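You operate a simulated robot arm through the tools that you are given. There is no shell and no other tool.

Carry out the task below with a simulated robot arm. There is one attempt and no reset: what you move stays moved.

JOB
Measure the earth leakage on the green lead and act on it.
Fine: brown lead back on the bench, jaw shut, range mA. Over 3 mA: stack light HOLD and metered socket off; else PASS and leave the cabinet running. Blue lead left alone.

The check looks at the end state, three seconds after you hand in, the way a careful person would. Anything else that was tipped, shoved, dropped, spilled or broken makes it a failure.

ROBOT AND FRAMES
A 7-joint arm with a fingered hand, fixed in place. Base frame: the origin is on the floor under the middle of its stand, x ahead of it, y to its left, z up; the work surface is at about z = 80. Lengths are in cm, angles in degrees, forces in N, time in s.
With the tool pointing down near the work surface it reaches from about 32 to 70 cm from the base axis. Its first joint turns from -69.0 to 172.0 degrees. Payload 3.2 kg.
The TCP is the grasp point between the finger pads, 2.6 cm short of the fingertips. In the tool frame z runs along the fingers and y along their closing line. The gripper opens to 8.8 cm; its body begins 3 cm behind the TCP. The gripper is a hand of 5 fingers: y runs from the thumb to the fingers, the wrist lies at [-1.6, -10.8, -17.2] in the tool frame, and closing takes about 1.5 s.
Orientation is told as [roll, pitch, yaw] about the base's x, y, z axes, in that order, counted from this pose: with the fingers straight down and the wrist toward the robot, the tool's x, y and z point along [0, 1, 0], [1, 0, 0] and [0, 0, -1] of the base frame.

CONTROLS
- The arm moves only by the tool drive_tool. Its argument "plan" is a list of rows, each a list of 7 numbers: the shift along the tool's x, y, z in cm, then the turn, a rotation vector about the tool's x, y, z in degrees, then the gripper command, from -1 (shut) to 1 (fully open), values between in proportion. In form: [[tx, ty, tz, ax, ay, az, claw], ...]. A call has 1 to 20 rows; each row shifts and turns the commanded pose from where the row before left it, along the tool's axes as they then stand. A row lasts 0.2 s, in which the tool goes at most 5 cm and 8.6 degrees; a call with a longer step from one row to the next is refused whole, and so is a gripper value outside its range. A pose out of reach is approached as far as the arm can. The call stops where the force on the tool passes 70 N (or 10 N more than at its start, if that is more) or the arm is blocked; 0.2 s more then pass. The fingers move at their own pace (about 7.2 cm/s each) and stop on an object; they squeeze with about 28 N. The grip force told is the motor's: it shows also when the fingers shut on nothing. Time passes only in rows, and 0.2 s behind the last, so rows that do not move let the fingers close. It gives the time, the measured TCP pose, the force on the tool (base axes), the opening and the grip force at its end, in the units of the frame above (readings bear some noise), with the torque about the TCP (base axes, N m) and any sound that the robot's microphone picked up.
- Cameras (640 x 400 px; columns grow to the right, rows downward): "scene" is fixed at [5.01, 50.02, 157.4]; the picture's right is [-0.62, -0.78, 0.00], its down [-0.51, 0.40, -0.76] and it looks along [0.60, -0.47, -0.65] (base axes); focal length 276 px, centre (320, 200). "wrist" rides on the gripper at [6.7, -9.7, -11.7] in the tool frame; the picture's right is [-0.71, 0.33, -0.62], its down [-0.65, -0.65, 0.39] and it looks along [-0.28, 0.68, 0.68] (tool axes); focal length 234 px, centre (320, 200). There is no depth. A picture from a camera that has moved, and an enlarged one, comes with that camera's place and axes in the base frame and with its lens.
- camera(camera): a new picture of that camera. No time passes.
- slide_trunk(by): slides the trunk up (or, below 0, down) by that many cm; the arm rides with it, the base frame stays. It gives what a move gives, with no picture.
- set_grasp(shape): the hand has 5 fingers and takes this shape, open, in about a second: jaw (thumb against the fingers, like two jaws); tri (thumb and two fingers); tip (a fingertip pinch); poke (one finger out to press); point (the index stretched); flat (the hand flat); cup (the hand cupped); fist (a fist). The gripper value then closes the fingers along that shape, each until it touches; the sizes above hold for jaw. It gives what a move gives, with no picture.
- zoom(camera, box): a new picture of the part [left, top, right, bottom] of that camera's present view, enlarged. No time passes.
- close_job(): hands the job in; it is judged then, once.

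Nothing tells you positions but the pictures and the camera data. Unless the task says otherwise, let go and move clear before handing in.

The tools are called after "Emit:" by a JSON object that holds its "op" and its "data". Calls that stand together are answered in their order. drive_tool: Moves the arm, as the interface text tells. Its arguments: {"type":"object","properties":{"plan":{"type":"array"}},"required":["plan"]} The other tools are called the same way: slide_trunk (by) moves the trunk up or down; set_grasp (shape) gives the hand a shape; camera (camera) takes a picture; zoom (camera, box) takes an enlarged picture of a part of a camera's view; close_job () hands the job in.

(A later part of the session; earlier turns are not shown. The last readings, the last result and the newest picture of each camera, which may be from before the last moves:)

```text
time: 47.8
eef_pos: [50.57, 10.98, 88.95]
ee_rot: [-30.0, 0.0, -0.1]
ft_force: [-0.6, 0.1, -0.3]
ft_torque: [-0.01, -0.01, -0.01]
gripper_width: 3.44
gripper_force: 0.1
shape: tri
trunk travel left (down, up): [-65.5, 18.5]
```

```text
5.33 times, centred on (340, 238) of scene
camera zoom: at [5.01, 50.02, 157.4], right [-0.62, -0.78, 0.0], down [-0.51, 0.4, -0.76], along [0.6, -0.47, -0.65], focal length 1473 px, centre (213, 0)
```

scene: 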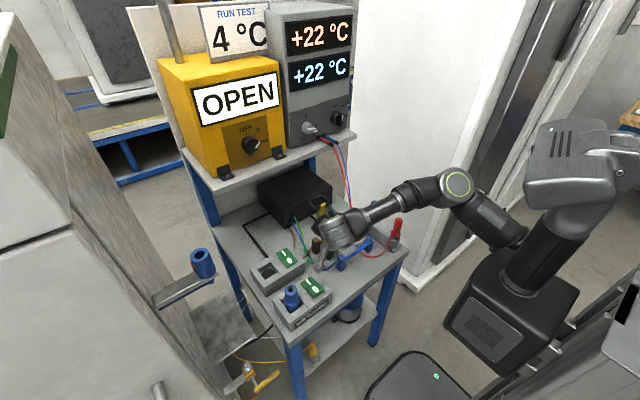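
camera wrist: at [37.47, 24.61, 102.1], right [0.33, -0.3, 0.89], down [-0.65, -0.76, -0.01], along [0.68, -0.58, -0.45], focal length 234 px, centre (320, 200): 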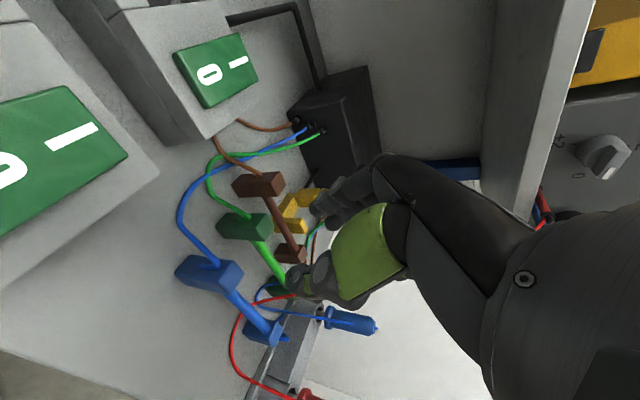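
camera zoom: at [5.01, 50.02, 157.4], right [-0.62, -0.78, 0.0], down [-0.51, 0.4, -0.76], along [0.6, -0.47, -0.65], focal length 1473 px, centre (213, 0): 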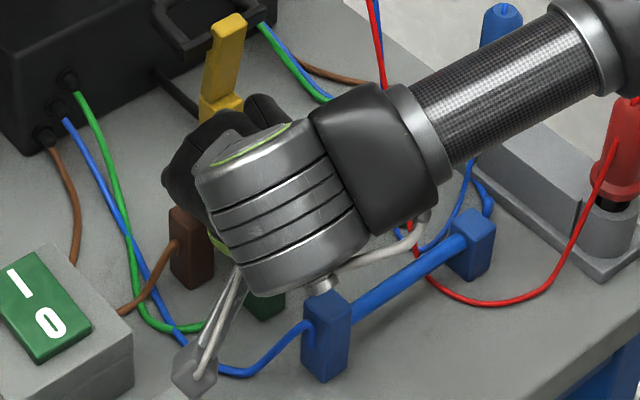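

Emit:
{"op": "drive_tool", "data": {"plan": [[0.7, 0.05, 1.2, 0, 0, 0, -0.23], [0.7, 0, 1.2, 0, 0, 0, -0.23], [0.55, 0, 0.98, 0, 0, 0, -0.23], [0, 0, 0, 0, 0, 0, -0.23]]}}

Emit:
{"op": "zoom", "data": {"camera": "wrist", "box": [200, 150, 420, 330]}}

```text
time: 48.8
eef_pos: [50.66, 11.11, 85.21]
ee_rot: [-30.0, 0.0, -0.1]
ft_force: [0.7, 0.2, 2.5]
ft_torque: [0.02, -0.06, -0.02]
gripper_width: 3.43
gripper_force: 0.0
shape: tri
trunk travel left (down, up): [-65.5, 18.5]
```

```text
2.22 times, centred on (310, 240) of wrist
camera zoom: at [40.83, 22.75, 91.95], right [0.33, -0.3, 0.89], down [-0.65, -0.76, -0.01], along [0.68, -0.58, -0.45], focal length 520 px, centre (342, 111)
```

zoom: 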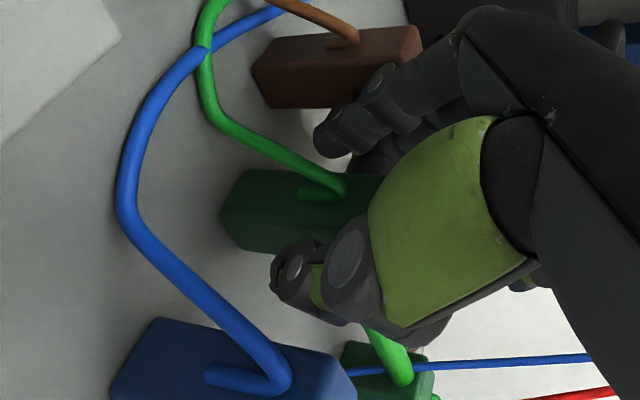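

A slight 2.5 N touch on the finger side, probably brushing brown's block; closing moves the fingers away from it. I'll close on the green block now.

Emit:
{"op": "drive_tool", "data": {"plan": [[0, 0, 0, 0, 0, 0, -0.5], [0, 0, 0, 0, 0, 0, -0.8], [0, 0, 0, 0, 0, 0, -1], [0, 0, 0, 0, 0, 0, -1], [0, 0, 0, 0, 0, 0, -1], [0, 0, 0, 0, 0, 0, -1]]}}

Emit:
{"op": "zoom", "data": {"camera": "wrist", "box": [200, 150, 420, 330]}}

Emit:
{"op": "zoom", "data": {"camera": "scene", "box": [290, 200, 390, 275]}}

```text
time: 50.2
eef_pos: [50.74, 11.17, 85.29]
ee_rot: [-30.0, 0.1, 0.0]
ft_force: [0.6, -0.6, 0.9]
ft_torque: [0.06, -0.05, 0.03]
gripper_width: 1.94
gripper_force: 27.9
shape: tri
trunk travel left (down, up): [-65.5, 18.5]
```

```text
2.22 times, centred on (310, 240) of wrist
camera zoom: at [40.83, 22.76, 91.95], right [0.33, -0.3, 0.89], down [-0.65, -0.76, -0.01], along [0.68, -0.58, -0.45], focal length 520 px, centre (342, 111)
```

zoom: 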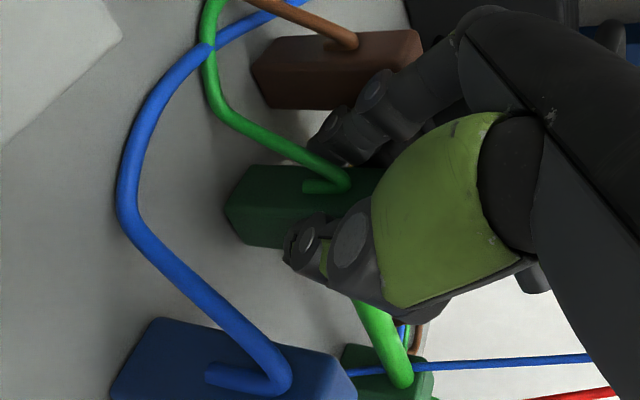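

```text
5.33 times, centred on (340, 238) of scene
camera zoom: at [5.01, 50.02, 157.4], right [-0.62, -0.78, 0.0], down [-0.51, 0.4, -0.76], along [0.6, -0.47, -0.65], focal length 1473 px, centre (213, 0)
```

zoom: 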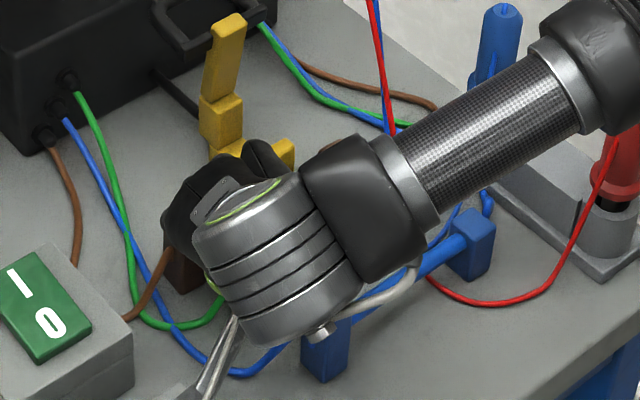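

Gripped (1.94 cm). I'll lift 2 cm first and see how the hanging wires near its far block behave.

Emit:
{"op": "drive_tool", "data": {"plan": [[-0.25, 0, -0.43, 0, 0, 0, -1], [-0.25, 0, -0.43, 0, 0, 0, -1], [-0.5, 0, -0.87, 0, 0, 0, -1], [0, 0, 0, 0, 0, 0, -1]]}}

Emit:
{"op": "zoom", "data": {"camera": "wrist", "box": [240, 200, 460, 390]}}

Emit:
{"op": "zoom", "data": {"camera": "scene", "box": [300, 180, 400, 275]}}

```text
time: 51.2
eef_pos: [50.66, 11.18, 87.14]
ee_rot: [-29.9, 0.1, 0.0]
ft_force: [0.6, -0.1, -1.0]
ft_torque: [0.06, 0.03, -0.02]
gripper_width: 1.95
gripper_force: 28.5
shape: tri
trunk travel left (down, up): [-65.5, 18.5]
```

```text
2.11 times, centred on (350, 295) of wrist
camera zoom: at [40.76, 22.72, 93.88], right [0.33, -0.3, 0.89], down [-0.65, -0.76, -0.01], along [0.68, -0.58, -0.45], focal length 493 px, centre (257, 0)
```

zoom: 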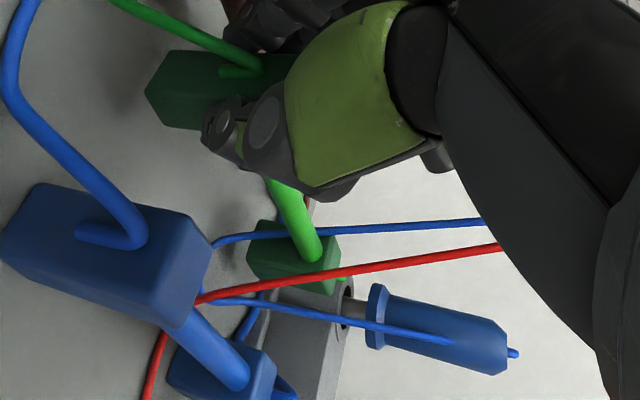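

```text
4.21 times, centred on (350, 228) of scene
camera zoom: at [5.01, 50.02, 157.4], right [-0.62, -0.78, 0.0], down [-0.51, 0.4, -0.76], along [0.6, -0.47, -0.65], focal length 1163 px, centre (194, 84)
```

zoom: 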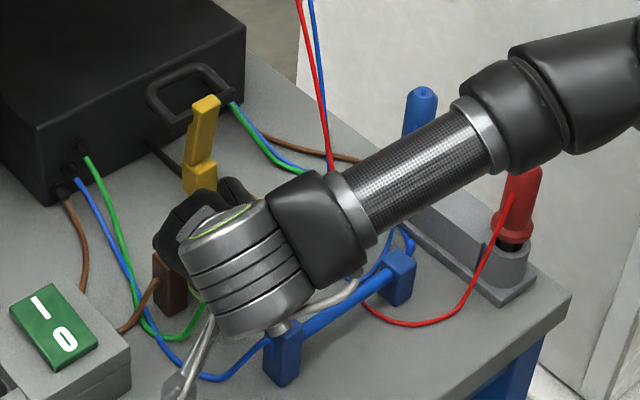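

Emit:
{"op": "zoom", "data": {"camera": "wrist", "box": [310, 280, 400, 350]}}

Emit:
{"op": "zoom", "data": {"camera": "scene", "box": [345, 210, 400, 250]}}

```text
5.71 times, centred on (355, 315) of wrist
camera zoom: at [40.76, 22.72, 93.88], right [0.33, -0.3, 0.89], down [-0.65, -0.76, -0.01], along [0.68, -0.58, -0.45], focal length 1338 px, centre (120, -457)
```

zoom: 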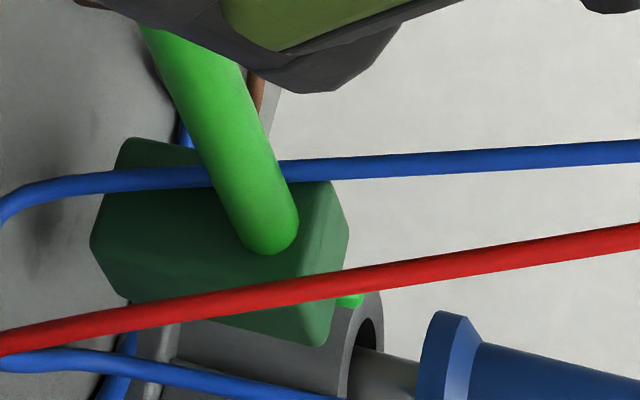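

```text
10.00 times, centred on (372, 230) of scene
camera zoom: at [5.01, 50.02, 157.4], right [-0.62, -0.78, 0.0], down [-0.51, 0.4, -0.76], along [0.6, -0.47, -0.65], focal length 2763 px, centre (-205, -100)
```

zoom: 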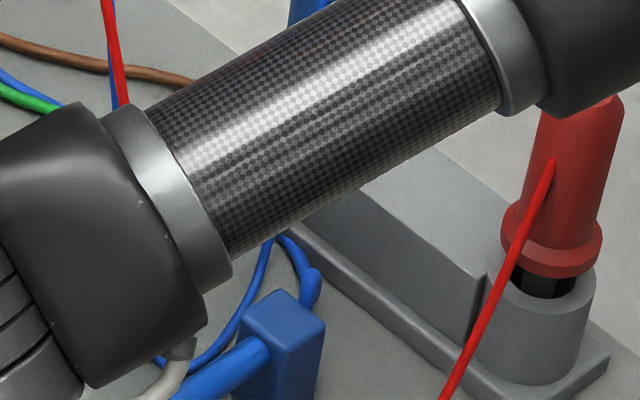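

The wires are undisturbed and the force is just the lead's small weight. I'll lift green high enough to clear brown, carry it over to the yoke line at x≈59.65 and look before lowering.

Emit:
{"op": "drive_tool", "data": {"plan": [[-0.7, 0, -1.21, 0, 0, 0, -1], [-0.7, 0, -1.21, 0, 0, 0, -1], [-0.7, 0, -1.21, 0, 0, 0, -1], [-0.7, 0, -1.21, 0, 0, 0, -1], [0, 1.5, 0, 0, 0, 0, -1], [0, 1.5, 0, 0, 0, 0, -1], [0, 1.5, 0, 0, 0, 0, -1], [0, 1.5, 0, 0, 0, 0, -1], [0, 1.5, 0, 0, 0, 0, -1], [0, 1.45, 0, 0, 0, 0, -1], [0, 0, 0, 0, 0, 0, -1]]}}

Emit:
{"op": "camera", "data": {"camera": "wrist"}}

Emit:
{"op": "zoom", "data": {"camera": "scene", "box": [280, 180, 400, 265]}}

```text
time: 53.6
eef_pos: [59.42, 10.99, 92.98]
ee_rot: [-30.0, 0.0, 0.0]
ft_force: [-0.2, -1.4, -1.0]
ft_torque: [0.08, 0.02, -0.04]
gripper_width: 1.95
gripper_force: 27.7
shape: tri
trunk travel left (down, up): [-65.5, 18.5]
```

```text
taken
camera wrist: at [49.67, 22.76, 99.59], right [0.33, -0.3, 0.89], down [-0.65, -0.76, -0.01], along [0.68, -0.58, -0.45], focal length 234 px, centre (320, 200)
```

wrist: 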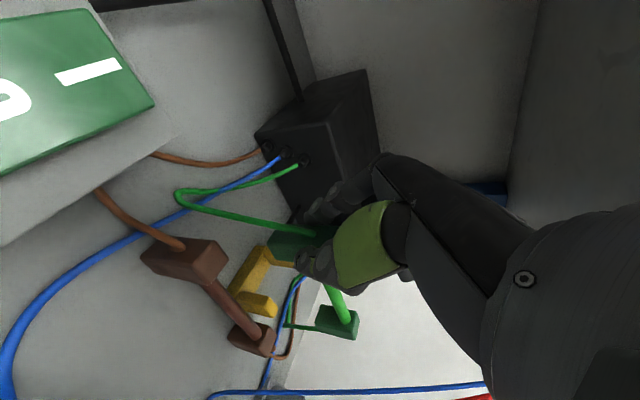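

```text
4.71 times, centred on (340, 222) of scene
camera zoom: at [5.01, 50.02, 157.4], right [-0.62, -0.78, 0.0], down [-0.51, 0.4, -0.76], along [0.6, -0.47, -0.65], focal length 1300 px, centre (226, 94)
```

zoom: 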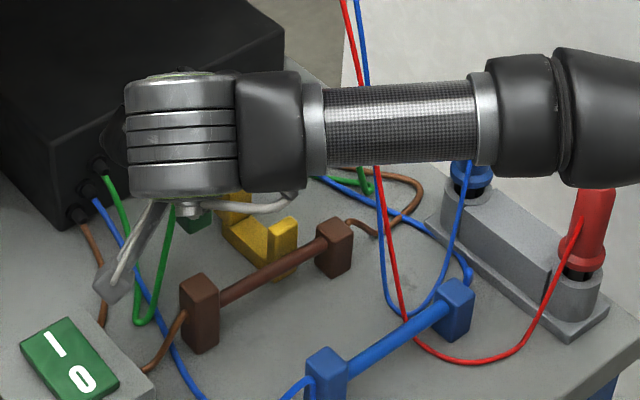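

Green passed over brown without touching. Zoom to check its alignment with the yoke gap before lowering.

Emit:
{"op": "zoom", "data": {"camera": "wrist", "box": [210, 210, 400, 360]}}

Emit:
{"op": "zoom", "data": {"camera": "scene", "box": [310, 205, 380, 250]}}

```text
2.67 times, centred on (305, 285) of wrist
camera zoom: at [49.67, 22.76, 99.59], right [0.33, -0.3, 0.89], down [-0.65, -0.76, -0.01], along [0.68, -0.58, -0.45], focal length 624 px, centre (360, -27)
```

zoom: 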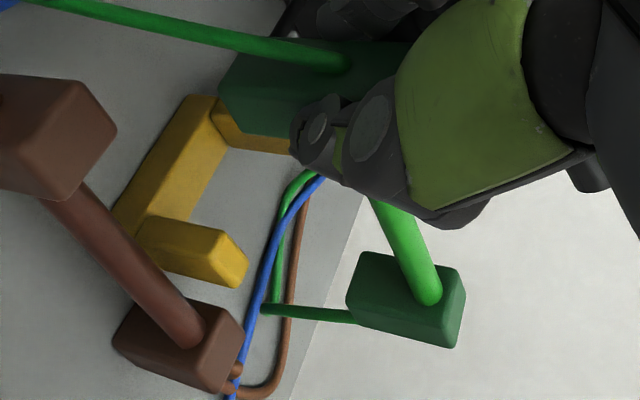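

```text
8.89 times, centred on (345, 228) of scene
camera zoom: at [5.01, 50.02, 157.4], right [-0.62, -0.78, 0.0], down [-0.51, 0.4, -0.76], along [0.6, -0.47, -0.65], focal length 2456 px, centre (98, -44)
```

zoom: 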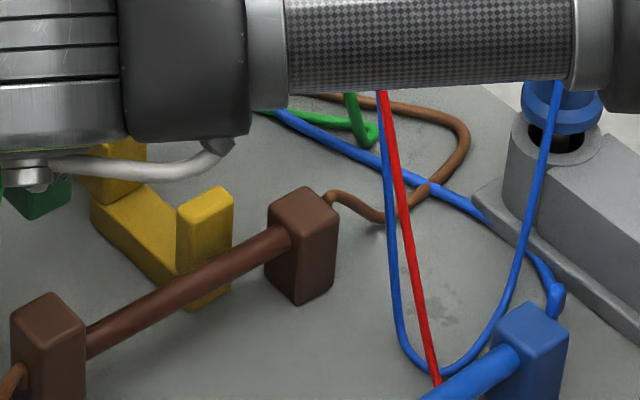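

The bar lines up within the yoke gap (about x 57.6–61.7). I'll lower in steps, checking contact.

Emit:
{"op": "drive_tool", "data": {"plan": [[0.5, 0.2, 0.87, 0, 0, 0, -1], [0.5, 0, 0.87, 0, 0, 0, -1], [0.5, 0, 0.87, 0, 0, 0, -1], [0.5, 0, 0.87, 0, 0, 0, -1], [0.5, 0, 0.87, 0, 0, 0, -1], [0, 0, 0, 0, 0, 0, -1]]}}

Emit:
{"op": "zoom", "data": {"camera": "wrist", "box": [210, 190, 400, 340]}}

Emit:
{"op": "zoom", "data": {"camera": "scene", "box": [300, 190, 380, 250]}}

```text
time: 55.0
eef_pos: [59.72, 11.03, 87.69]
ee_rot: [-30.0, 0.0, 0.1]
ft_force: [0.2, -0.4, -1.1]
ft_torque: [0.07, -0.03, -0.01]
gripper_width: 1.93
gripper_force: 28.2
shape: tri
trunk travel left (down, up): [-65.5, 18.5]
```

```text
2.67 times, centred on (305, 265) of wrist
camera zoom: at [49.84, 22.64, 94.47], right [0.33, -0.3, 0.89], down [-0.65, -0.76, -0.01], along [0.68, -0.58, -0.45], focal length 624 px, centre (360, 27)
```

zoom: 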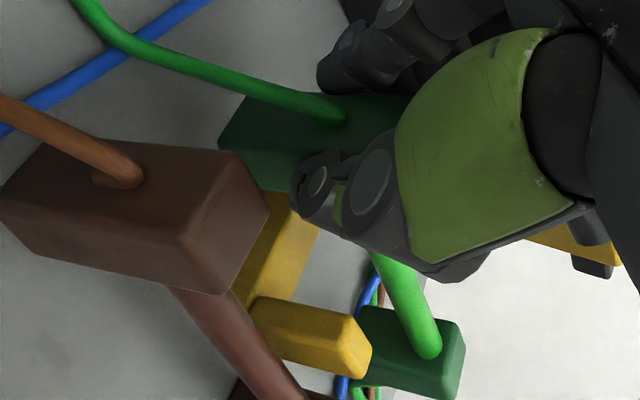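

```text
6.67 times, centred on (340, 220) of scene
camera zoom: at [5.01, 50.02, 157.4], right [-0.62, -0.78, 0.0], down [-0.51, 0.4, -0.76], along [0.6, -0.47, -0.65], focal length 1842 px, centre (187, 67)
```

zoom: 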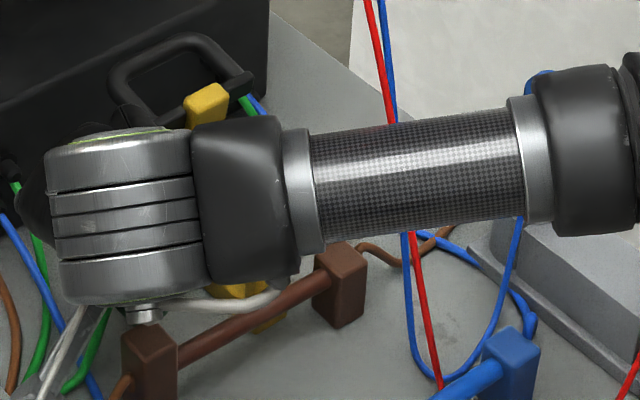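

Emit:
{"op": "drive_tool", "data": {"plan": [[0.25, 0, 0.43, 0, 0, 0, -1], [0.25, 0, 0.43, 0, 0, 0, -1], [0.25, 0, 0.43, 0, 0, 0, -1], [0.2, 0, 0.35, 0, 0, 0, -1], [0, 0, 0, 0, 0, 0, -1]]}}

Emit:
{"op": "zoom", "data": {"camera": "wrist", "box": [210, 190, 400, 340]}}

```text
time: 56.2
eef_pos: [59.64, 11.1, 85.89]
ee_rot: [-30.0, 0.0, 0.0]
ft_force: [0.6, 0.1, -0.3]
ft_torque: [0.04, 0.0, -0.01]
gripper_width: 1.96
gripper_force: 28.0
shape: tri
trunk travel left (down, up): [-65.5, 18.5]
```

```text
2.67 times, centred on (305, 265) of wrist
camera zoom: at [49.83, 22.69, 92.62], right [0.33, -0.3, 0.89], down [-0.65, -0.76, -0.01], along [0.68, -0.58, -0.45], focal length 624 px, centre (360, 27)
```

zoom: 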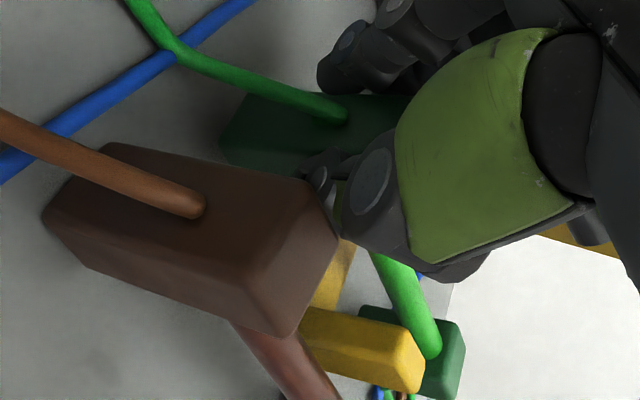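

Emit:
{"op": "drive_tool", "data": {"plan": [[0.12, 0, 0.2, 0, 0, 0, -1], [0.1, 0, 0.17, 0, 0, 0, -1], [0.06, 0, 0.1, 0, 0, 0, -1], [0, 0, 0, 0, 0, 0, -1]]}}

```text
time: 57.2
eef_pos: [59.77, 11.16, 85.29]
ee_rot: [-30.0, 0.1, 0.0]
ft_force: [0.3, 0.3, -0.3]
ft_torque: [0.05, 0.03, 0.0]
gripper_width: 1.94
gripper_force: 28.1
shape: tri
trunk travel left (down, up): [-65.5, 18.5]
```

Emit:
{"op": "drive_tool", "data": {"plan": [[0.05, 0, 0.09, 0, 0, 0, -1], [0.05, 0, 0.09, 0, 0, 0, -1], [0, 0, 0, 0, 0, 0, -1]]}}

Emit:
{"op": "zoom", "data": {"camera": "wrist", "box": [210, 190, 400, 340]}}

```text
time: 58.0
eef_pos: [59.63, 10.92, 85.2]
ee_rot: [-30.0, 0.0, -0.1]
ft_force: [0.5, 0.2, 0.4]
ft_torque: [-0.01, -0.02, 0.01]
gripper_width: 1.94
gripper_force: 28.4
shape: tri
trunk travel left (down, up): [-65.5, 18.5]
```

```text
2.67 times, centred on (305, 265) of wrist
camera zoom: at [49.82, 22.69, 91.9], right [0.33, -0.3, 0.89], down [-0.65, -0.76, -0.01], along [0.68, -0.58, -0.45], focal length 624 px, centre (360, 27)
```

zoom: 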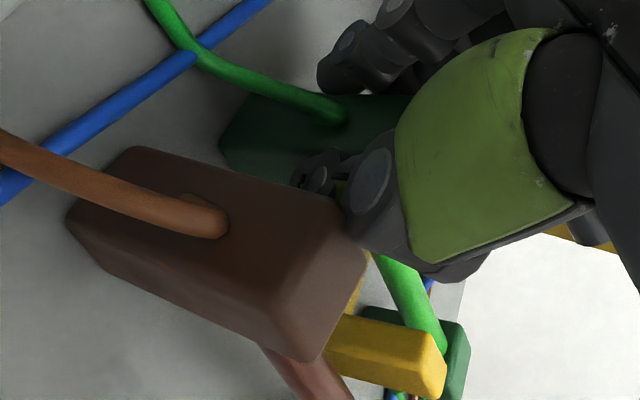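

Emit:
{"op": "drive_tool", "data": {"plan": [[0.06, 0, 0.1, 0, 0, 0, -1], [0, 0, 0, 0, 0, 0, -1]]}}

```text
time: 58.6
eef_pos: [59.66, 11.18, 85.05]
ee_rot: [-30.0, -0.1, -0.1]
ft_force: [0.9, -0.2, 5.3]
ft_torque: [-0.07, -0.05, -0.03]
gripper_width: 1.95
gripper_force: 28.1
shape: tri
trunk travel left (down, up): [-65.5, 18.5]
```

It's standing (5 N contact). I'll open only slightly, since brown is close on the thumb side, and rise straight up.

Emit:
{"op": "drive_tool", "data": {"plan": [[0, 0, 0, 0, 0, 0, -0.45], [0, 0, 0, 0, 0, 0, -0.34], [0, 0, 0, 0, 0, 0, -0.34], [0, 0, 0, 0, 0, 0, -0.34]]}}

Emit:
{"op": "zoom", "data": {"camera": "wrist", "box": [210, 190, 400, 340]}}

```text
time: 59.6
eef_pos: [59.74, 11.2, 85.06]
ee_rot: [-30.0, 0.0, 0.1]
ft_force: [0.1, -0.2, -0.4]
ft_torque: [0.02, -0.01, 0.01]
gripper_width: 2.88
gripper_force: 0.0
shape: tri
trunk travel left (down, up): [-65.5, 18.5]
```

```text
2.67 times, centred on (305, 265) of wrist
camera zoom: at [49.84, 22.73, 91.75], right [0.33, -0.3, 0.89], down [-0.65, -0.76, -0.01], along [0.68, -0.58, -0.45], focal length 624 px, centre (360, 27)
```

zoom: 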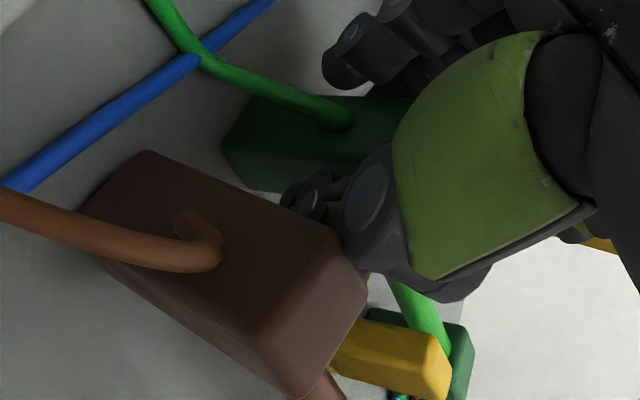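

Brown's block looks slightly nudged by the thumb. I'll shift a hair to +x to free it, then lift straight up.

Emit:
{"op": "drive_tool", "data": {"plan": [[0, 0.25, 0, 0, 0, 0, -0.4], [-0.3, 0, -0.52, 0, 0, 0, -0.4], [-0.5, 0, -0.87, 0, 0, 0, -0.38], [-0.75, 0, -1.3, 0, 0, 0, -0.38], [-1, 0, -1.73, 0, 0, 0, -0.38], [-1, 0, -1.73, 0, 0, 0, -0.38], [0, 0, 0, 0, 0, 0, -0.38]]}}

Emit:
{"op": "zoom", "data": {"camera": "wrist", "box": [130, 170, 350, 350]}}

Emit:
{"op": "zoom", "data": {"camera": "scene", "box": [290, 190, 390, 265]}}

```text
time: 61.2
eef_pos: [59.87, 11.2, 92.09]
ee_rot: [-29.9, 0.0, -0.1]
ft_force: [1.0, 0.0, 0.0]
ft_torque: [0.05, -0.01, 0.0]
gripper_width: 2.71
gripper_force: 0.0
shape: tri
trunk travel left (down, up): [-65.5, 18.5]
```

```text
2.22 times, centred on (240, 260) of wrist
camera zoom: at [50.15, 22.67, 98.93], right [0.33, -0.3, 0.89], down [-0.65, -0.76, -0.01], along [0.68, -0.58, -0.45], focal length 520 px, centre (498, 67)
```

zoom: 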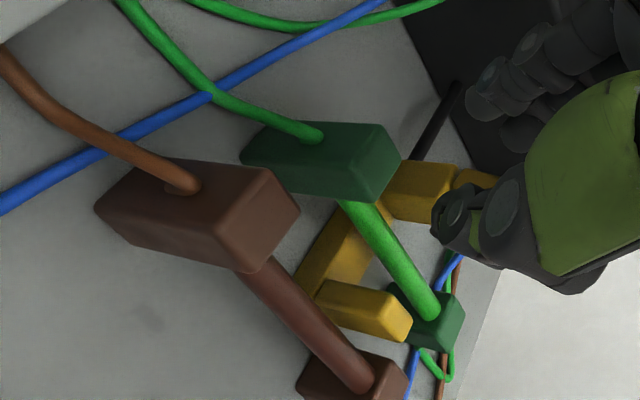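

```text
5.33 times, centred on (340, 228) of scene
camera zoom: at [5.01, 50.02, 157.4], right [-0.62, -0.78, 0.0], down [-0.51, 0.4, -0.76], along [0.6, -0.47, -0.65], focal length 1473 px, centre (213, 53)
```

zoom: 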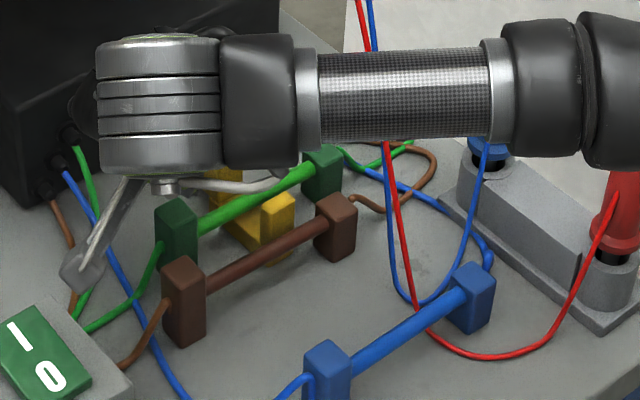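

Green now runs through the yoke and brown stands on the bench in front of it. Next I'll back off, return the hand to straight down in jaw shape, and restore the trunk height before closing the lid.

Emit:
{"op": "drive_tool", "data": {"plan": [[-0.6, -1, -1, 0, 0, 0, -0.38], [-0.6, -3, -1, 0, 0, 0, -0.2], [-0.6, -3.5, -1, 0, 0, 0, 0], [-0.6, -3.5, -1, 0, 0, 0, 0], [0, 0, 0, 0, 7.5, 0, 0], [0, 0, 0, 0, 7.5, 0, 0], [0, 0, 0, 0, 7.5, 0, 0], [0, 0, 0, 0, 7.5, 0, 0], [0, 0, 0, 0, 0, 0, 0]]}}

Emit:
{"op": "slide_trunk", "data": {"by": 12}}

Emit:
{"op": "set_grasp", "data": {"shape": "jaw"}}

Emit:
{"op": "camera", "data": {"camera": "scene"}}

Emit:
{"op": "camera", "data": {"camera": "wrist"}}

```text
time: 63.2
eef_pos: [48.92, 10.97, 96.78]
ee_rot: [0.1, 0.0, 0.0]
ft_force: [0.9, -0.4, 0.6]
ft_torque: [0.03, 0.01, -0.02]
gripper_width: 4.33
gripper_force: 0.2
shape: tri
trunk travel left (down, up): [-65.5, 18.5]
```

```text
time: 64.7
eef_pos: [49.13, 10.89, 108.8]
ee_rot: [0.1, 0.1, -0.1]
ft_force: [-0.3, -0.4, -0.3]
ft_torque: [-0.03, 0.01, 0.0]
gripper_width: 4.34
gripper_force: 0.1
shape: tri
trunk travel left (down, up): [-77.5, 6.5]
```

```text
time: 65.6
eef_pos: [48.93, 11.05, 108.75]
ee_rot: [-0.1, 0.0, 0.0]
ft_force: [-0.2, -0.2, 1.1]
ft_torque: [0.01, -0.02, -0.01]
gripper_width: 8.78
gripper_force: 0.0
shape: jaw
trunk travel left (down, up): [-77.5, 6.5]
```

```text
taken
```

scene: 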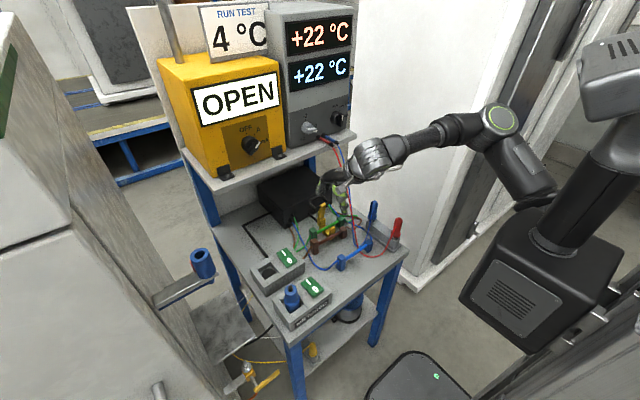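

```text
taken
camera wrist: at [39.1, 17.65, 120.43], right [0.33, -0.71, 0.62], down [-0.65, -0.65, -0.39], along [0.68, -0.28, -0.68], focal length 234 px, centre (320, 200)
```

wrist: 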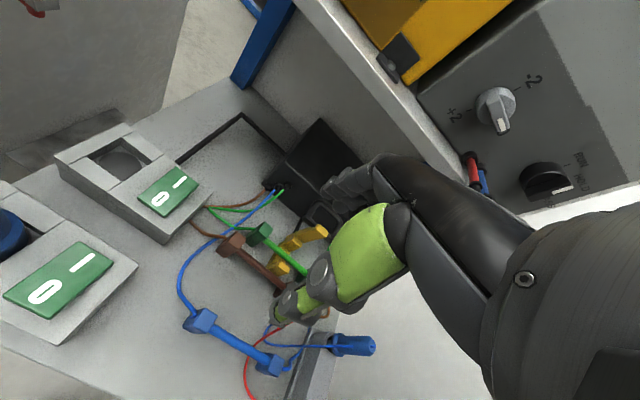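

Emit:
{"op": "drive_tool", "data": {"plan": [[-2.1, 1, 3.75, 0, 0, 0, -0.2], [-2.1, 1, 3.75, 0, 0, 0, -0.2], [-2.2, 1, 3.75, 0, 0, 0, -0.2], [0, 3.9, 0, 0, 0, 0, -0.2], [0, 3.9, 0, 0, 0, 0, -0.2], [0, 3.9, 0, 0, 0, 0, -0.2], [0, 4.1, 0, 0, 0, 0, -0.2], [0, 0, 0, 0, 0, 0, -0.2]]}}

Emit:
{"op": "zoom", "data": {"camera": "wrist", "box": [200, 150, 440, 340]}}

Emit:
{"op": "zoom", "data": {"camera": "scene", "box": [295, 170, 385, 240]}}

```text
time: 67.4
eef_pos: [67.52, 4.61, 97.64]
ee_rot: [0.0, 0.0, -0.1]
ft_force: [-0.2, 0.0, -0.8]
ft_torque: [0.05, 0.03, -0.04]
gripper_width: 3.55
gripper_force: 0.1
shape: jaw
trunk travel left (down, up): [-77.5, 6.5]
```

```text
2.11 times, centred on (320, 245) of wrist
camera zoom: at [57.64, 11.26, 109.32], right [0.33, -0.71, 0.62], down [-0.65, -0.65, -0.39], along [0.68, -0.28, -0.68], focal length 493 px, centre (320, 105)
```

zoom: 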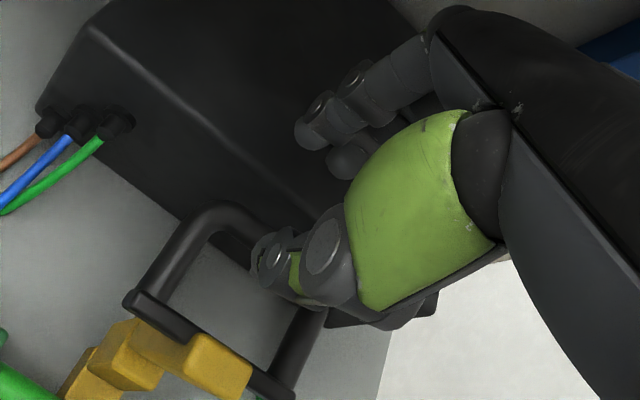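

```text
5.71 times, centred on (340, 205) of scene
camera zoom: at [5.01, 50.02, 157.4], right [-0.62, -0.78, 0.0], down [-0.51, 0.4, -0.76], along [0.6, -0.47, -0.65], focal length 1579 px, centre (206, 171)
```

zoom: 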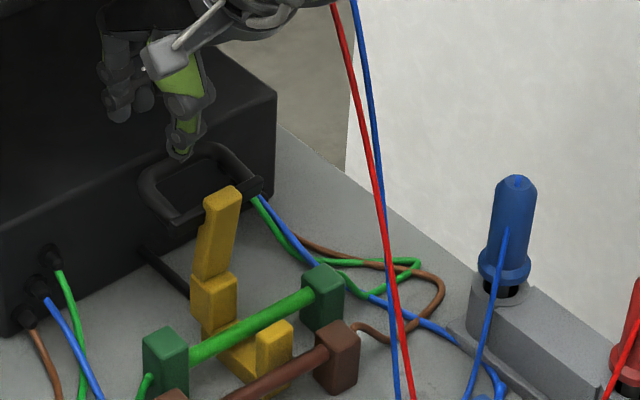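

I'm above the handle window as before. I'll lower so the thumb enters the window with the fingers behind the handle, then close.

Emit:
{"op": "drive_tool", "data": {"plan": [[0, 0.2, 1.5, 0, 0, 0, -0.2], [0, 0, 1.5, 0, 0, 0, -0.2], [0, 0, 1.2, 0, 0, 0, -0.2], [0, 0, 0.9, 0, 0, 0, -0.2], [0, 0, 0, 0, 0, 0, -0.2]]}}

Emit:
{"op": "zoom", "data": {"camera": "wrist", "box": [200, 150, 440, 340]}}

Emit:
{"op": "zoom", "data": {"camera": "scene", "box": [305, 180, 375, 240]}}

```text
time: 68.6
eef_pos: [67.89, 4.47, 92.36]
ee_rot: [-0.1, 0.0, 0.0]
ft_force: [0.1, 0.7, 0.6]
ft_torque: [-0.01, 0.02, -0.01]
gripper_width: 3.52
gripper_force: 0.1
shape: jaw
trunk travel left (down, up): [-77.5, 6.5]
```

```text
2.11 times, centred on (320, 245) of wrist
camera zoom: at [58.07, 11.22, 104.05], right [0.33, -0.71, 0.62], down [-0.65, -0.65, -0.39], along [0.68, -0.28, -0.68], focal length 493 px, centre (320, 105)
```

zoom: 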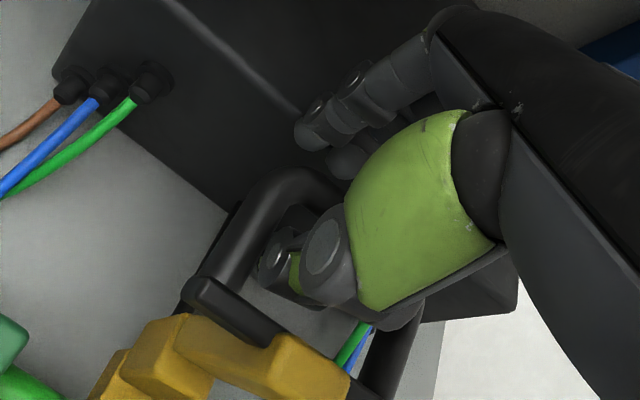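

```text
6.67 times, centred on (340, 210) of scene
camera zoom: at [5.01, 50.02, 157.4], right [-0.62, -0.78, 0.0], down [-0.51, 0.4, -0.76], along [0.6, -0.47, -0.65], focal length 1842 px, centre (187, 133)
```

zoom: 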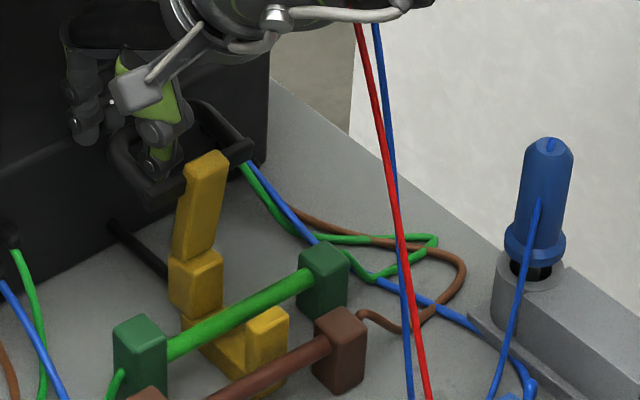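

Emit:
{"op": "drive_tool", "data": {"plan": [[0, -0.2, 0.6, 0, 0, 0, -0.4], [0, 0, 0, 0, 0, 0, -0.7], [0, 0, 0, 0, 0, 0, -1], [0, 0, 0, 0, 0, 0, -1], [0, 0, 0, 0, 0, 0, -1], [0, 0, 0, 0, 0, 0, -1]]}}

Emit:
{"op": "zoom", "data": {"camera": "wrist", "box": [200, 150, 440, 340]}}

Emit:
{"op": "zoom", "data": {"camera": "scene", "box": [305, 180, 375, 240]}}

```text
time: 70.0
eef_pos: [67.72, 4.62, 91.78]
ee_rot: [0.0, 0.1, 0.0]
ft_force: [-5.3, -0.8, -8.0]
ft_torque: [-0.02, -0.11, 0.07]
gripper_width: 0.0
gripper_force: 27.7
shape: jaw
trunk travel left (down, up): [-77.5, 6.5]
```

```text
2.11 times, centred on (320, 245) of wrist
camera zoom: at [57.84, 11.23, 103.38], right [0.33, -0.71, 0.62], down [-0.66, -0.65, -0.39], along [0.68, -0.28, -0.68], focal length 493 px, centre (320, 105)
```

zoom: 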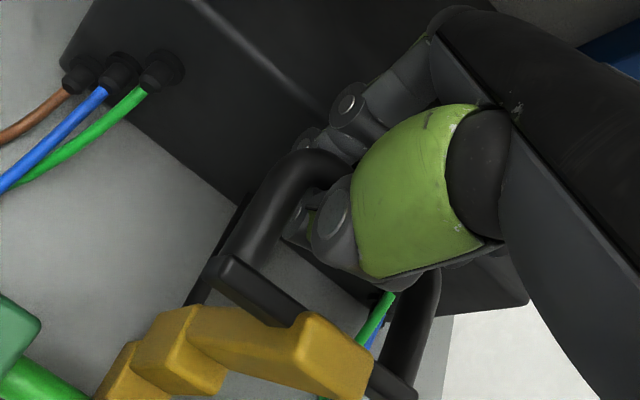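

```text
6.67 times, centred on (340, 210) of scene
camera zoom: at [5.01, 50.02, 157.4], right [-0.62, -0.78, 0.0], down [-0.51, 0.4, -0.76], along [0.6, -0.47, -0.65], focal length 1842 px, centre (187, 133)
```

zoom: 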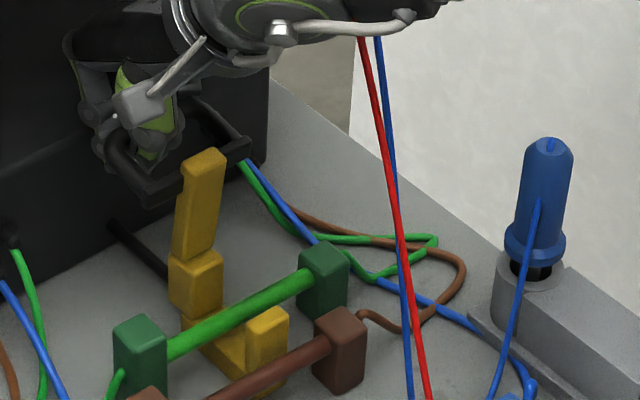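

The handle is captured again. I'll follow the arc back, closing the lid in small steps.

Emit:
{"op": "drive_tool", "data": {"plan": [[0, -0.6, -0.08, 0, 0, 0, -1], [0, -0.6, -0.1, 0, 0, 0, -1], [0, -0.6, -0.15, 0, 0, 0, -1], [0, -0.6, -0.15, 0, 0, 0, -1], [0, -0.6, -0.05, 0, 0, 0, -1], [0, -0.6, -0.05, 0, 0, 0, -1], [0, 0, 0, 0, 0, 0, -1]]}}

Emit:
{"op": "zoom", "data": {"camera": "wrist", "box": [200, 150, 440, 340]}}

Emit:
{"op": "zoom", "data": {"camera": "scene", "box": [305, 180, 375, 240]}}

```text
time: 71.6
eef_pos: [64.1, 4.48, 92.56]
ee_rot: [0.0, 0.0, -0.2]
ft_force: [-0.1, 0.1, 1.5]
ft_torque: [-0.02, 0.03, 0.07]
gripper_width: 0.0
gripper_force: 27.5
shape: jaw
trunk travel left (down, up): [-77.5, 6.5]
```

```text
2.11 times, centred on (320, 245) of wrist
camera zoom: at [54.26, 11.23, 104.05], right [0.33, -0.71, 0.62], down [-0.65, -0.65, -0.39], along [0.68, -0.28, -0.68], focal length 493 px, centre (320, 105)
```

zoom: 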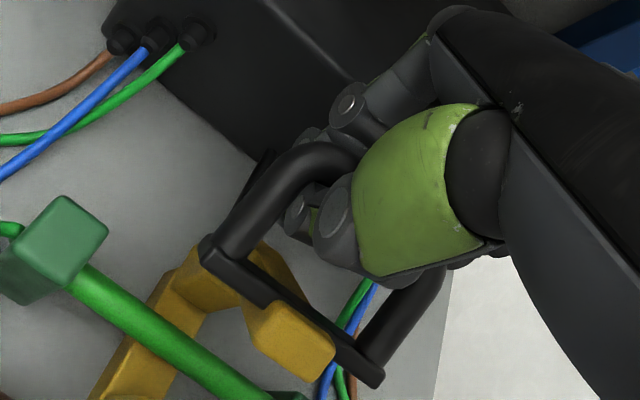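

```text
6.67 times, centred on (340, 210) of scene
camera zoom: at [5.01, 50.02, 157.4], right [-0.62, -0.78, 0.0], down [-0.51, 0.4, -0.76], along [0.6, -0.47, -0.65], focal length 1842 px, centre (187, 133)
```

zoom: 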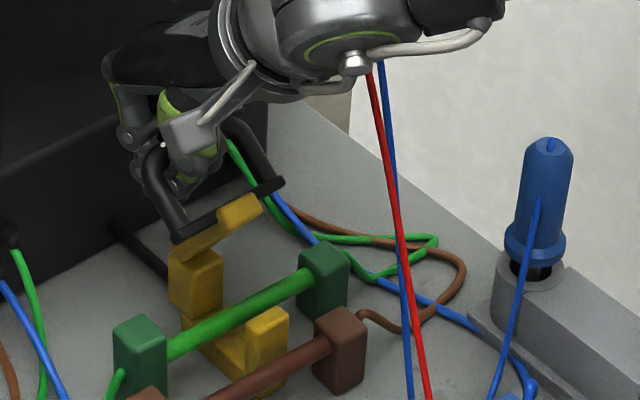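

Emit:
{"op": "drive_tool", "data": {"plan": [[0, -0.55, 0.03, 0, 0, 0, -1], [0, -0.55, 0.03, 0, 0, 0, -1], [0, -0.6, 0.05, 0, 0, 0, -1], [0, -0.6, 0.05, 0, 0, 0, -1], [0, -0.6, 0.15, 0, 0, 0, -1], [0, -0.6, 0.15, 0, 0, 0, -1], [0, -0.55, 0.25, 0, 0, 0, -1], [0, 0, 0, 0, 0, 0, -1]]}}

Emit:
{"op": "zoom", "data": {"camera": "wrist", "box": [200, 150, 440, 340]}}

Emit:
{"op": "zoom", "data": {"camera": "scene", "box": [315, 190, 375, 240]}}

```text
time: 73.4
eef_pos: [60.18, 4.56, 91.64]
ee_rot: [0.1, 0.1, 0.0]
ft_force: [2.4, -0.6, -4.3]
ft_torque: [-0.05, -0.05, 0.11]
gripper_width: 0.01
gripper_force: 28.0
shape: jaw
trunk travel left (down, up): [-77.5, 6.5]
```

```text
2.11 times, centred on (320, 245) of wrist
camera zoom: at [50.3, 11.25, 103.28], right [0.33, -0.71, 0.62], down [-0.65, -0.65, -0.39], along [0.68, -0.28, -0.68], focal length 493 px, centre (320, 105)
```

zoom: 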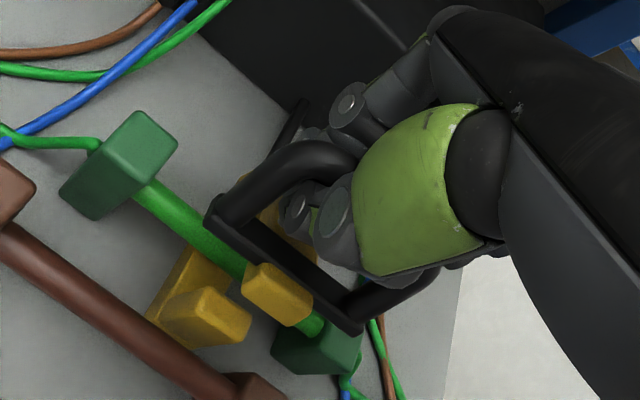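

```text
8.00 times, centred on (345, 215) of scene
camera zoom: at [5.01, 50.02, 157.4], right [-0.62, -0.78, 0.0], down [-0.51, 0.4, -0.76], along [0.6, -0.47, -0.65], focal length 2210 px, centre (120, 80)
```

zoom: 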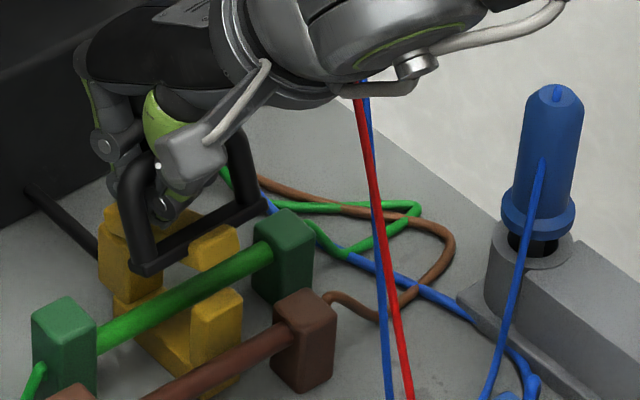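

Emit:
{"op": "drive_tool", "data": {"plan": [[0, -0.5, 0.22, 0, 0, 0, -1], [0, -0.5, 0.25, 0, 0, 0, -1], [0, -0.5, 0.3, 0, 0, 0, -1], [0, -0.5, 0.35, 0, 0, 0, -1], [0, -0.4, 0.35, 0, 0, 0, -1], [0, 0, 0, 0, 0, 0, -1]]}}

Emit:
{"op": "zoom", "data": {"camera": "wrist", "box": [200, 150, 440, 340]}}

Emit:
{"op": "zoom", "data": {"camera": "scene", "box": [315, 190, 375, 240]}}

Emit:
{"op": "zoom", "data": {"camera": "scene", "box": [150, 0, 370, 170]}}

```text
time: 74.8
eef_pos: [57.91, 4.64, 90.21]
ee_rot: [0.0, 0.1, -0.1]
ft_force: [8.8, -0.4, -2.2]
ft_torque: [-0.08, -0.07, 0.03]
gripper_width: 0.0
gripper_force: 28.4
shape: jaw
trunk travel left (down, up): [-77.5, 6.5]
```

```text
2.11 times, centred on (320, 245) of wrist
camera zoom: at [48.06, 11.19, 101.76], right [0.33, -0.71, 0.62], down [-0.66, -0.65, -0.39], along [0.68, -0.28, -0.68], focal length 493 px, centre (320, 105)
```

zoom: 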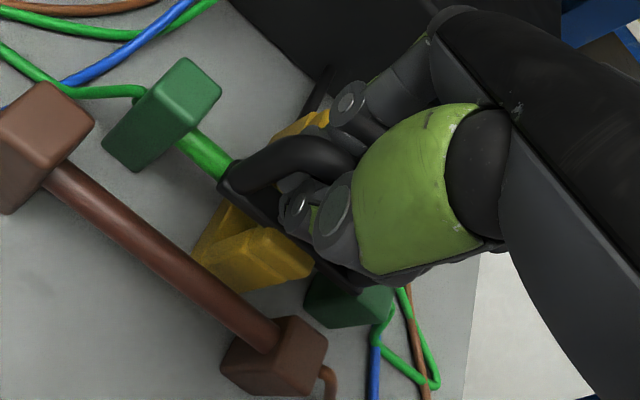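

```text
8.00 times, centred on (345, 215) of scene
camera zoom: at [5.01, 50.02, 157.4], right [-0.62, -0.78, 0.0], down [-0.51, 0.4, -0.76], along [0.6, -0.47, -0.65], focal length 2210 px, centre (120, 80)
```

zoom: 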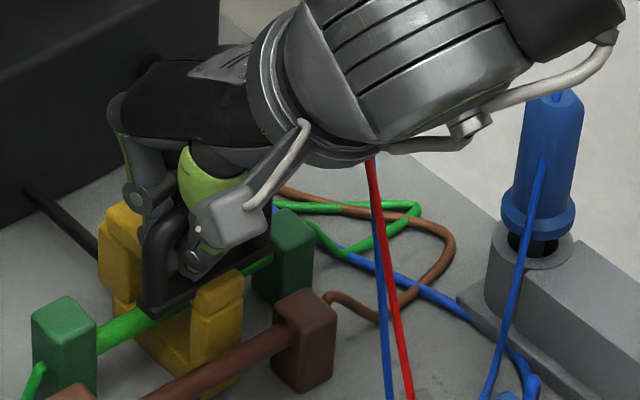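

```text
2.35 times, centred on (260, 85) of scene
camera zoom: at [5.01, 50.02, 157.4], right [-0.62, -0.78, 0.0], down [-0.51, 0.4, -0.76], along [0.6, -0.47, -0.65], focal length 650 px, centre (461, 471)
```

zoom: 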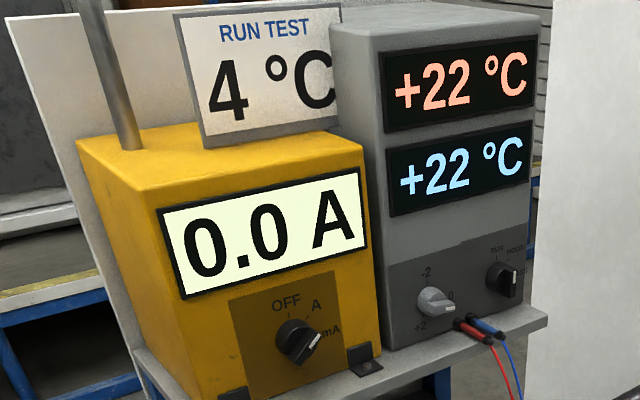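

The meter now reads 0.0 A with green in the shut jaw. I'll release the handle and rise clear.

Emit:
{"op": "drive_tool", "data": {"plan": [[0, -0.1, 0.15, 0, 0, 0, -1], [0, 0.1, 0, 0, 0, 0, -0.5], [0, 0, 0, 0, 0, 0, 0], [0, 0, 0, 0, 0, 0, 0.5], [0, 0, 0, 0, 0, 0, 0.8], [0, 0, 0, 0, 0, 0, 0.8], [0, 0, -0.5, 0, 0, 0, 0.8], [0, 0, -1, 0, 0, 0, 0.8], [0, 0, -1.5, 0, 0, 0, 0.8], [0, 0, -2, 0, 0, 0, 0.8], [0, 0, -2, 0, 0, 0, 0.8], [0, 0, 0, 0, 0, 0, 0.8]]}}

Emit:
{"op": "camera", "data": {"camera": "wrist"}}

Emit:
{"op": "zoom", "data": {"camera": "scene", "box": [315, 190, 375, 240]}}

```text
time: 77.4
eef_pos: [57.6, 4.55, 97.0]
ee_rot: [0.0, 0.0, 0.0]
ft_force: [-0.6, 0.1, -0.1]
ft_torque: [0.0, -0.01, -0.06]
gripper_width: 7.9
gripper_force: 0.1
shape: jaw
trunk travel left (down, up): [-77.5, 6.5]
```

```text
taken
camera wrist: at [47.83, 11.24, 108.75], right [0.33, -0.71, 0.62], down [-0.65, -0.65, -0.39], along [0.68, -0.28, -0.68], focal length 234 px, centre (320, 200)
```

wrist: 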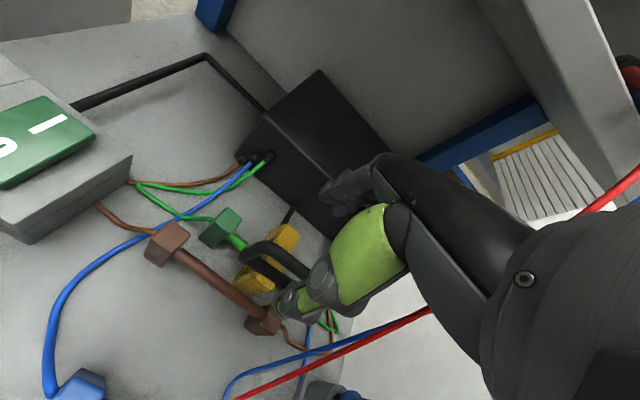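

```text
8.00 times, centred on (345, 215) of scene
camera zoom: at [5.01, 50.02, 157.4], right [-0.62, -0.78, 0.0], down [-0.51, 0.4, -0.76], along [0.6, -0.47, -0.65], focal length 2210 px, centre (120, 80)
```

zoom: 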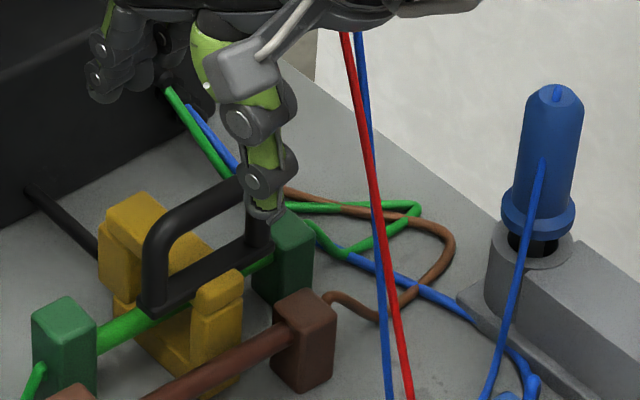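

The jaw is fully shut on green. Next is the range knob near [70, 23, 120]: I'll back away, then tilt the tool to point horizontally at the panel.

Emit:
{"op": "drive_tool", "data": {"plan": [[1.2, -2.5, -3.6, 0, 0, 0, 0.8], [1.2, -2.5, -3.6, 0, 0, 0, 0.8], [1.2, -2.5, -3.6, 0, 0, 0, 0.8], [1.2, -2.5, -3.6, 0, 0, 0, 0.8], [1.2, -2.5, -3.6, 0, 0, 0, 0.8], [0, 0, 0, -8.2, 0, 0, 0.8], [0, 0, 0, -8.2, 0, 0, 0.8], [0, 0, 0, -8.2, 0, 0, 0.8], [0, 0, 0, -8.2, 0, 0, 0.8], [0, 0, 0, -8.2, 0, 0, 0.8], [0, 0, 0, -8.2, 0, 0, 0.8], [0, 0, 0, -8.2, 0, 0, 0.8], [0, 0, 0, -8.2, 0, 0, 0.8], [0, 0, 0, -8.2, 0, 0, 0.8], [0, 0, 0, -8.2, 0, 0, 0.8], [0, 0, 0, -8, 0, 0, 0.8]]}}

Emit:
{"op": "camera", "data": {"camera": "wrist"}}

Emit:
{"op": "camera", "data": {"camera": "scene"}}

```text
time: 81.0
eef_pos: [46.93, 8.13, 118.46]
ee_rot: [96.4, -84.7, -99.6]
ft_force: [0.1, -0.5, 0.4]
ft_torque: [0.01, -0.03, 0.0]
gripper_width: 7.91
gripper_force: 0.1
shape: jaw
out of reach, approached as far as the arm can: row 16
trunk travel left (down, up): [-77.5, 6.5]
stopped in row 16: the arm was blocked; the commanded pose is now the measured one
```

```text
taken
camera wrist: at [35.6, 16.32, 109.07], right [-0.67, -0.7, 0.26], down [0.36, -0.61, -0.71], along [0.65, -0.38, 0.66], focal length 234 px, centre (320, 200)
```

wrist: 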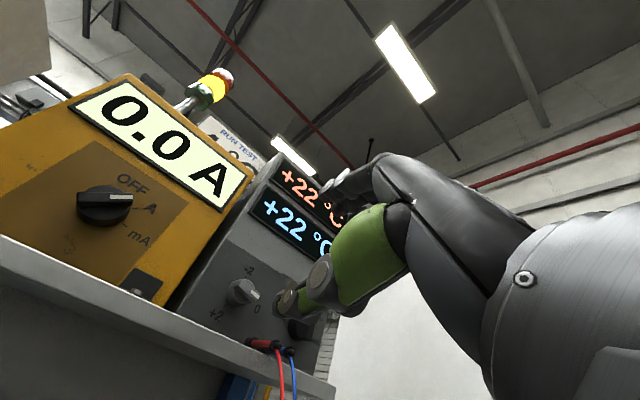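

```text
taken
```

scene: 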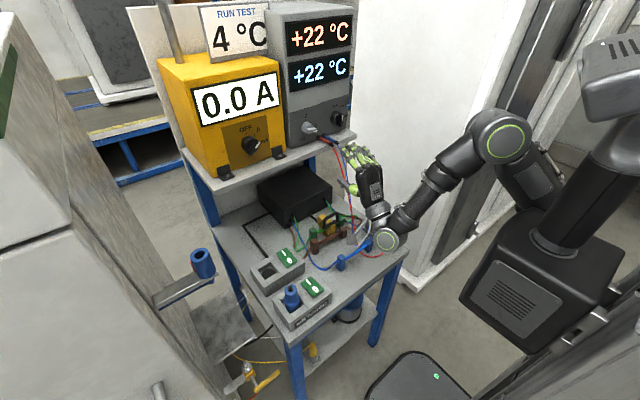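

The wrist reached a limit because the shoulder is high relative to the target. I'll ease the tilt back, then lower the trunk so the forearm is more level.

Emit:
{"op": "drive_tool", "data": {"plan": [[0, 0, 0, 8, 0, 0, 0.8], [0, 0, 0, 8, 0, 0, 0.8], [0, 0, 0, 8, 0, 0, 0.8], [0, 0, 0, 8, 0, 0, 0.8], [0, 0, 0, 8, 0, 0, 0.8], [0, 2.5, -2.5, 0, 0, 0, 0.8], [0, 2.5, -2.5, 0, 0, 0, 0.8], [0, 2.5, -2.5, 0, 0, 0, 0.8], [0, 0, 0, 0, 0, 0, 0.8]]}}

```text
time: 83.0
eef_pos: [45.59, 7.36, 128.86]
ee_rot: [7.9, -50.3, -9.2]
ft_force: [-0.3, 0.3, 0.2]
ft_torque: [0.02, -0.02, 0.0]
gripper_width: 7.92
gripper_force: 0.0
shape: jaw
trunk travel left (down, up): [-77.5, 6.5]
```

Emit:
{"op": "slide_trunk", "data": {"by": -22}}

Emit:
{"op": "camera", "data": {"camera": "scene"}}

```text
time: 85.3
eef_pos: [45.55, 7.35, 106.9]
ee_rot: [7.9, -50.3, -9.1]
ft_force: [0.9, -0.8, 1.1]
ft_torque: [-0.03, -0.01, 0.0]
gripper_width: 7.93
gripper_force: 0.1
shape: jaw
trunk travel left (down, up): [-55.5, 28.5]
```

```text
taken
```

scene: 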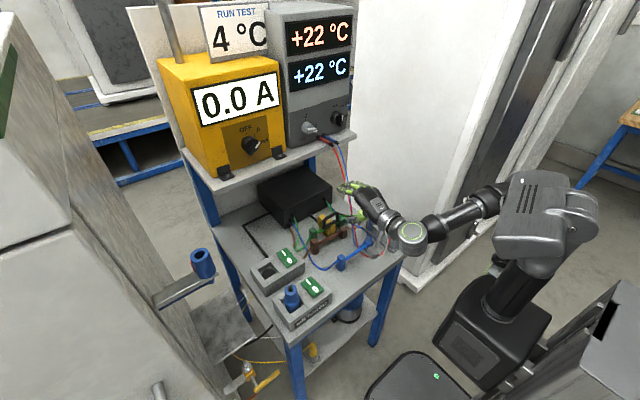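

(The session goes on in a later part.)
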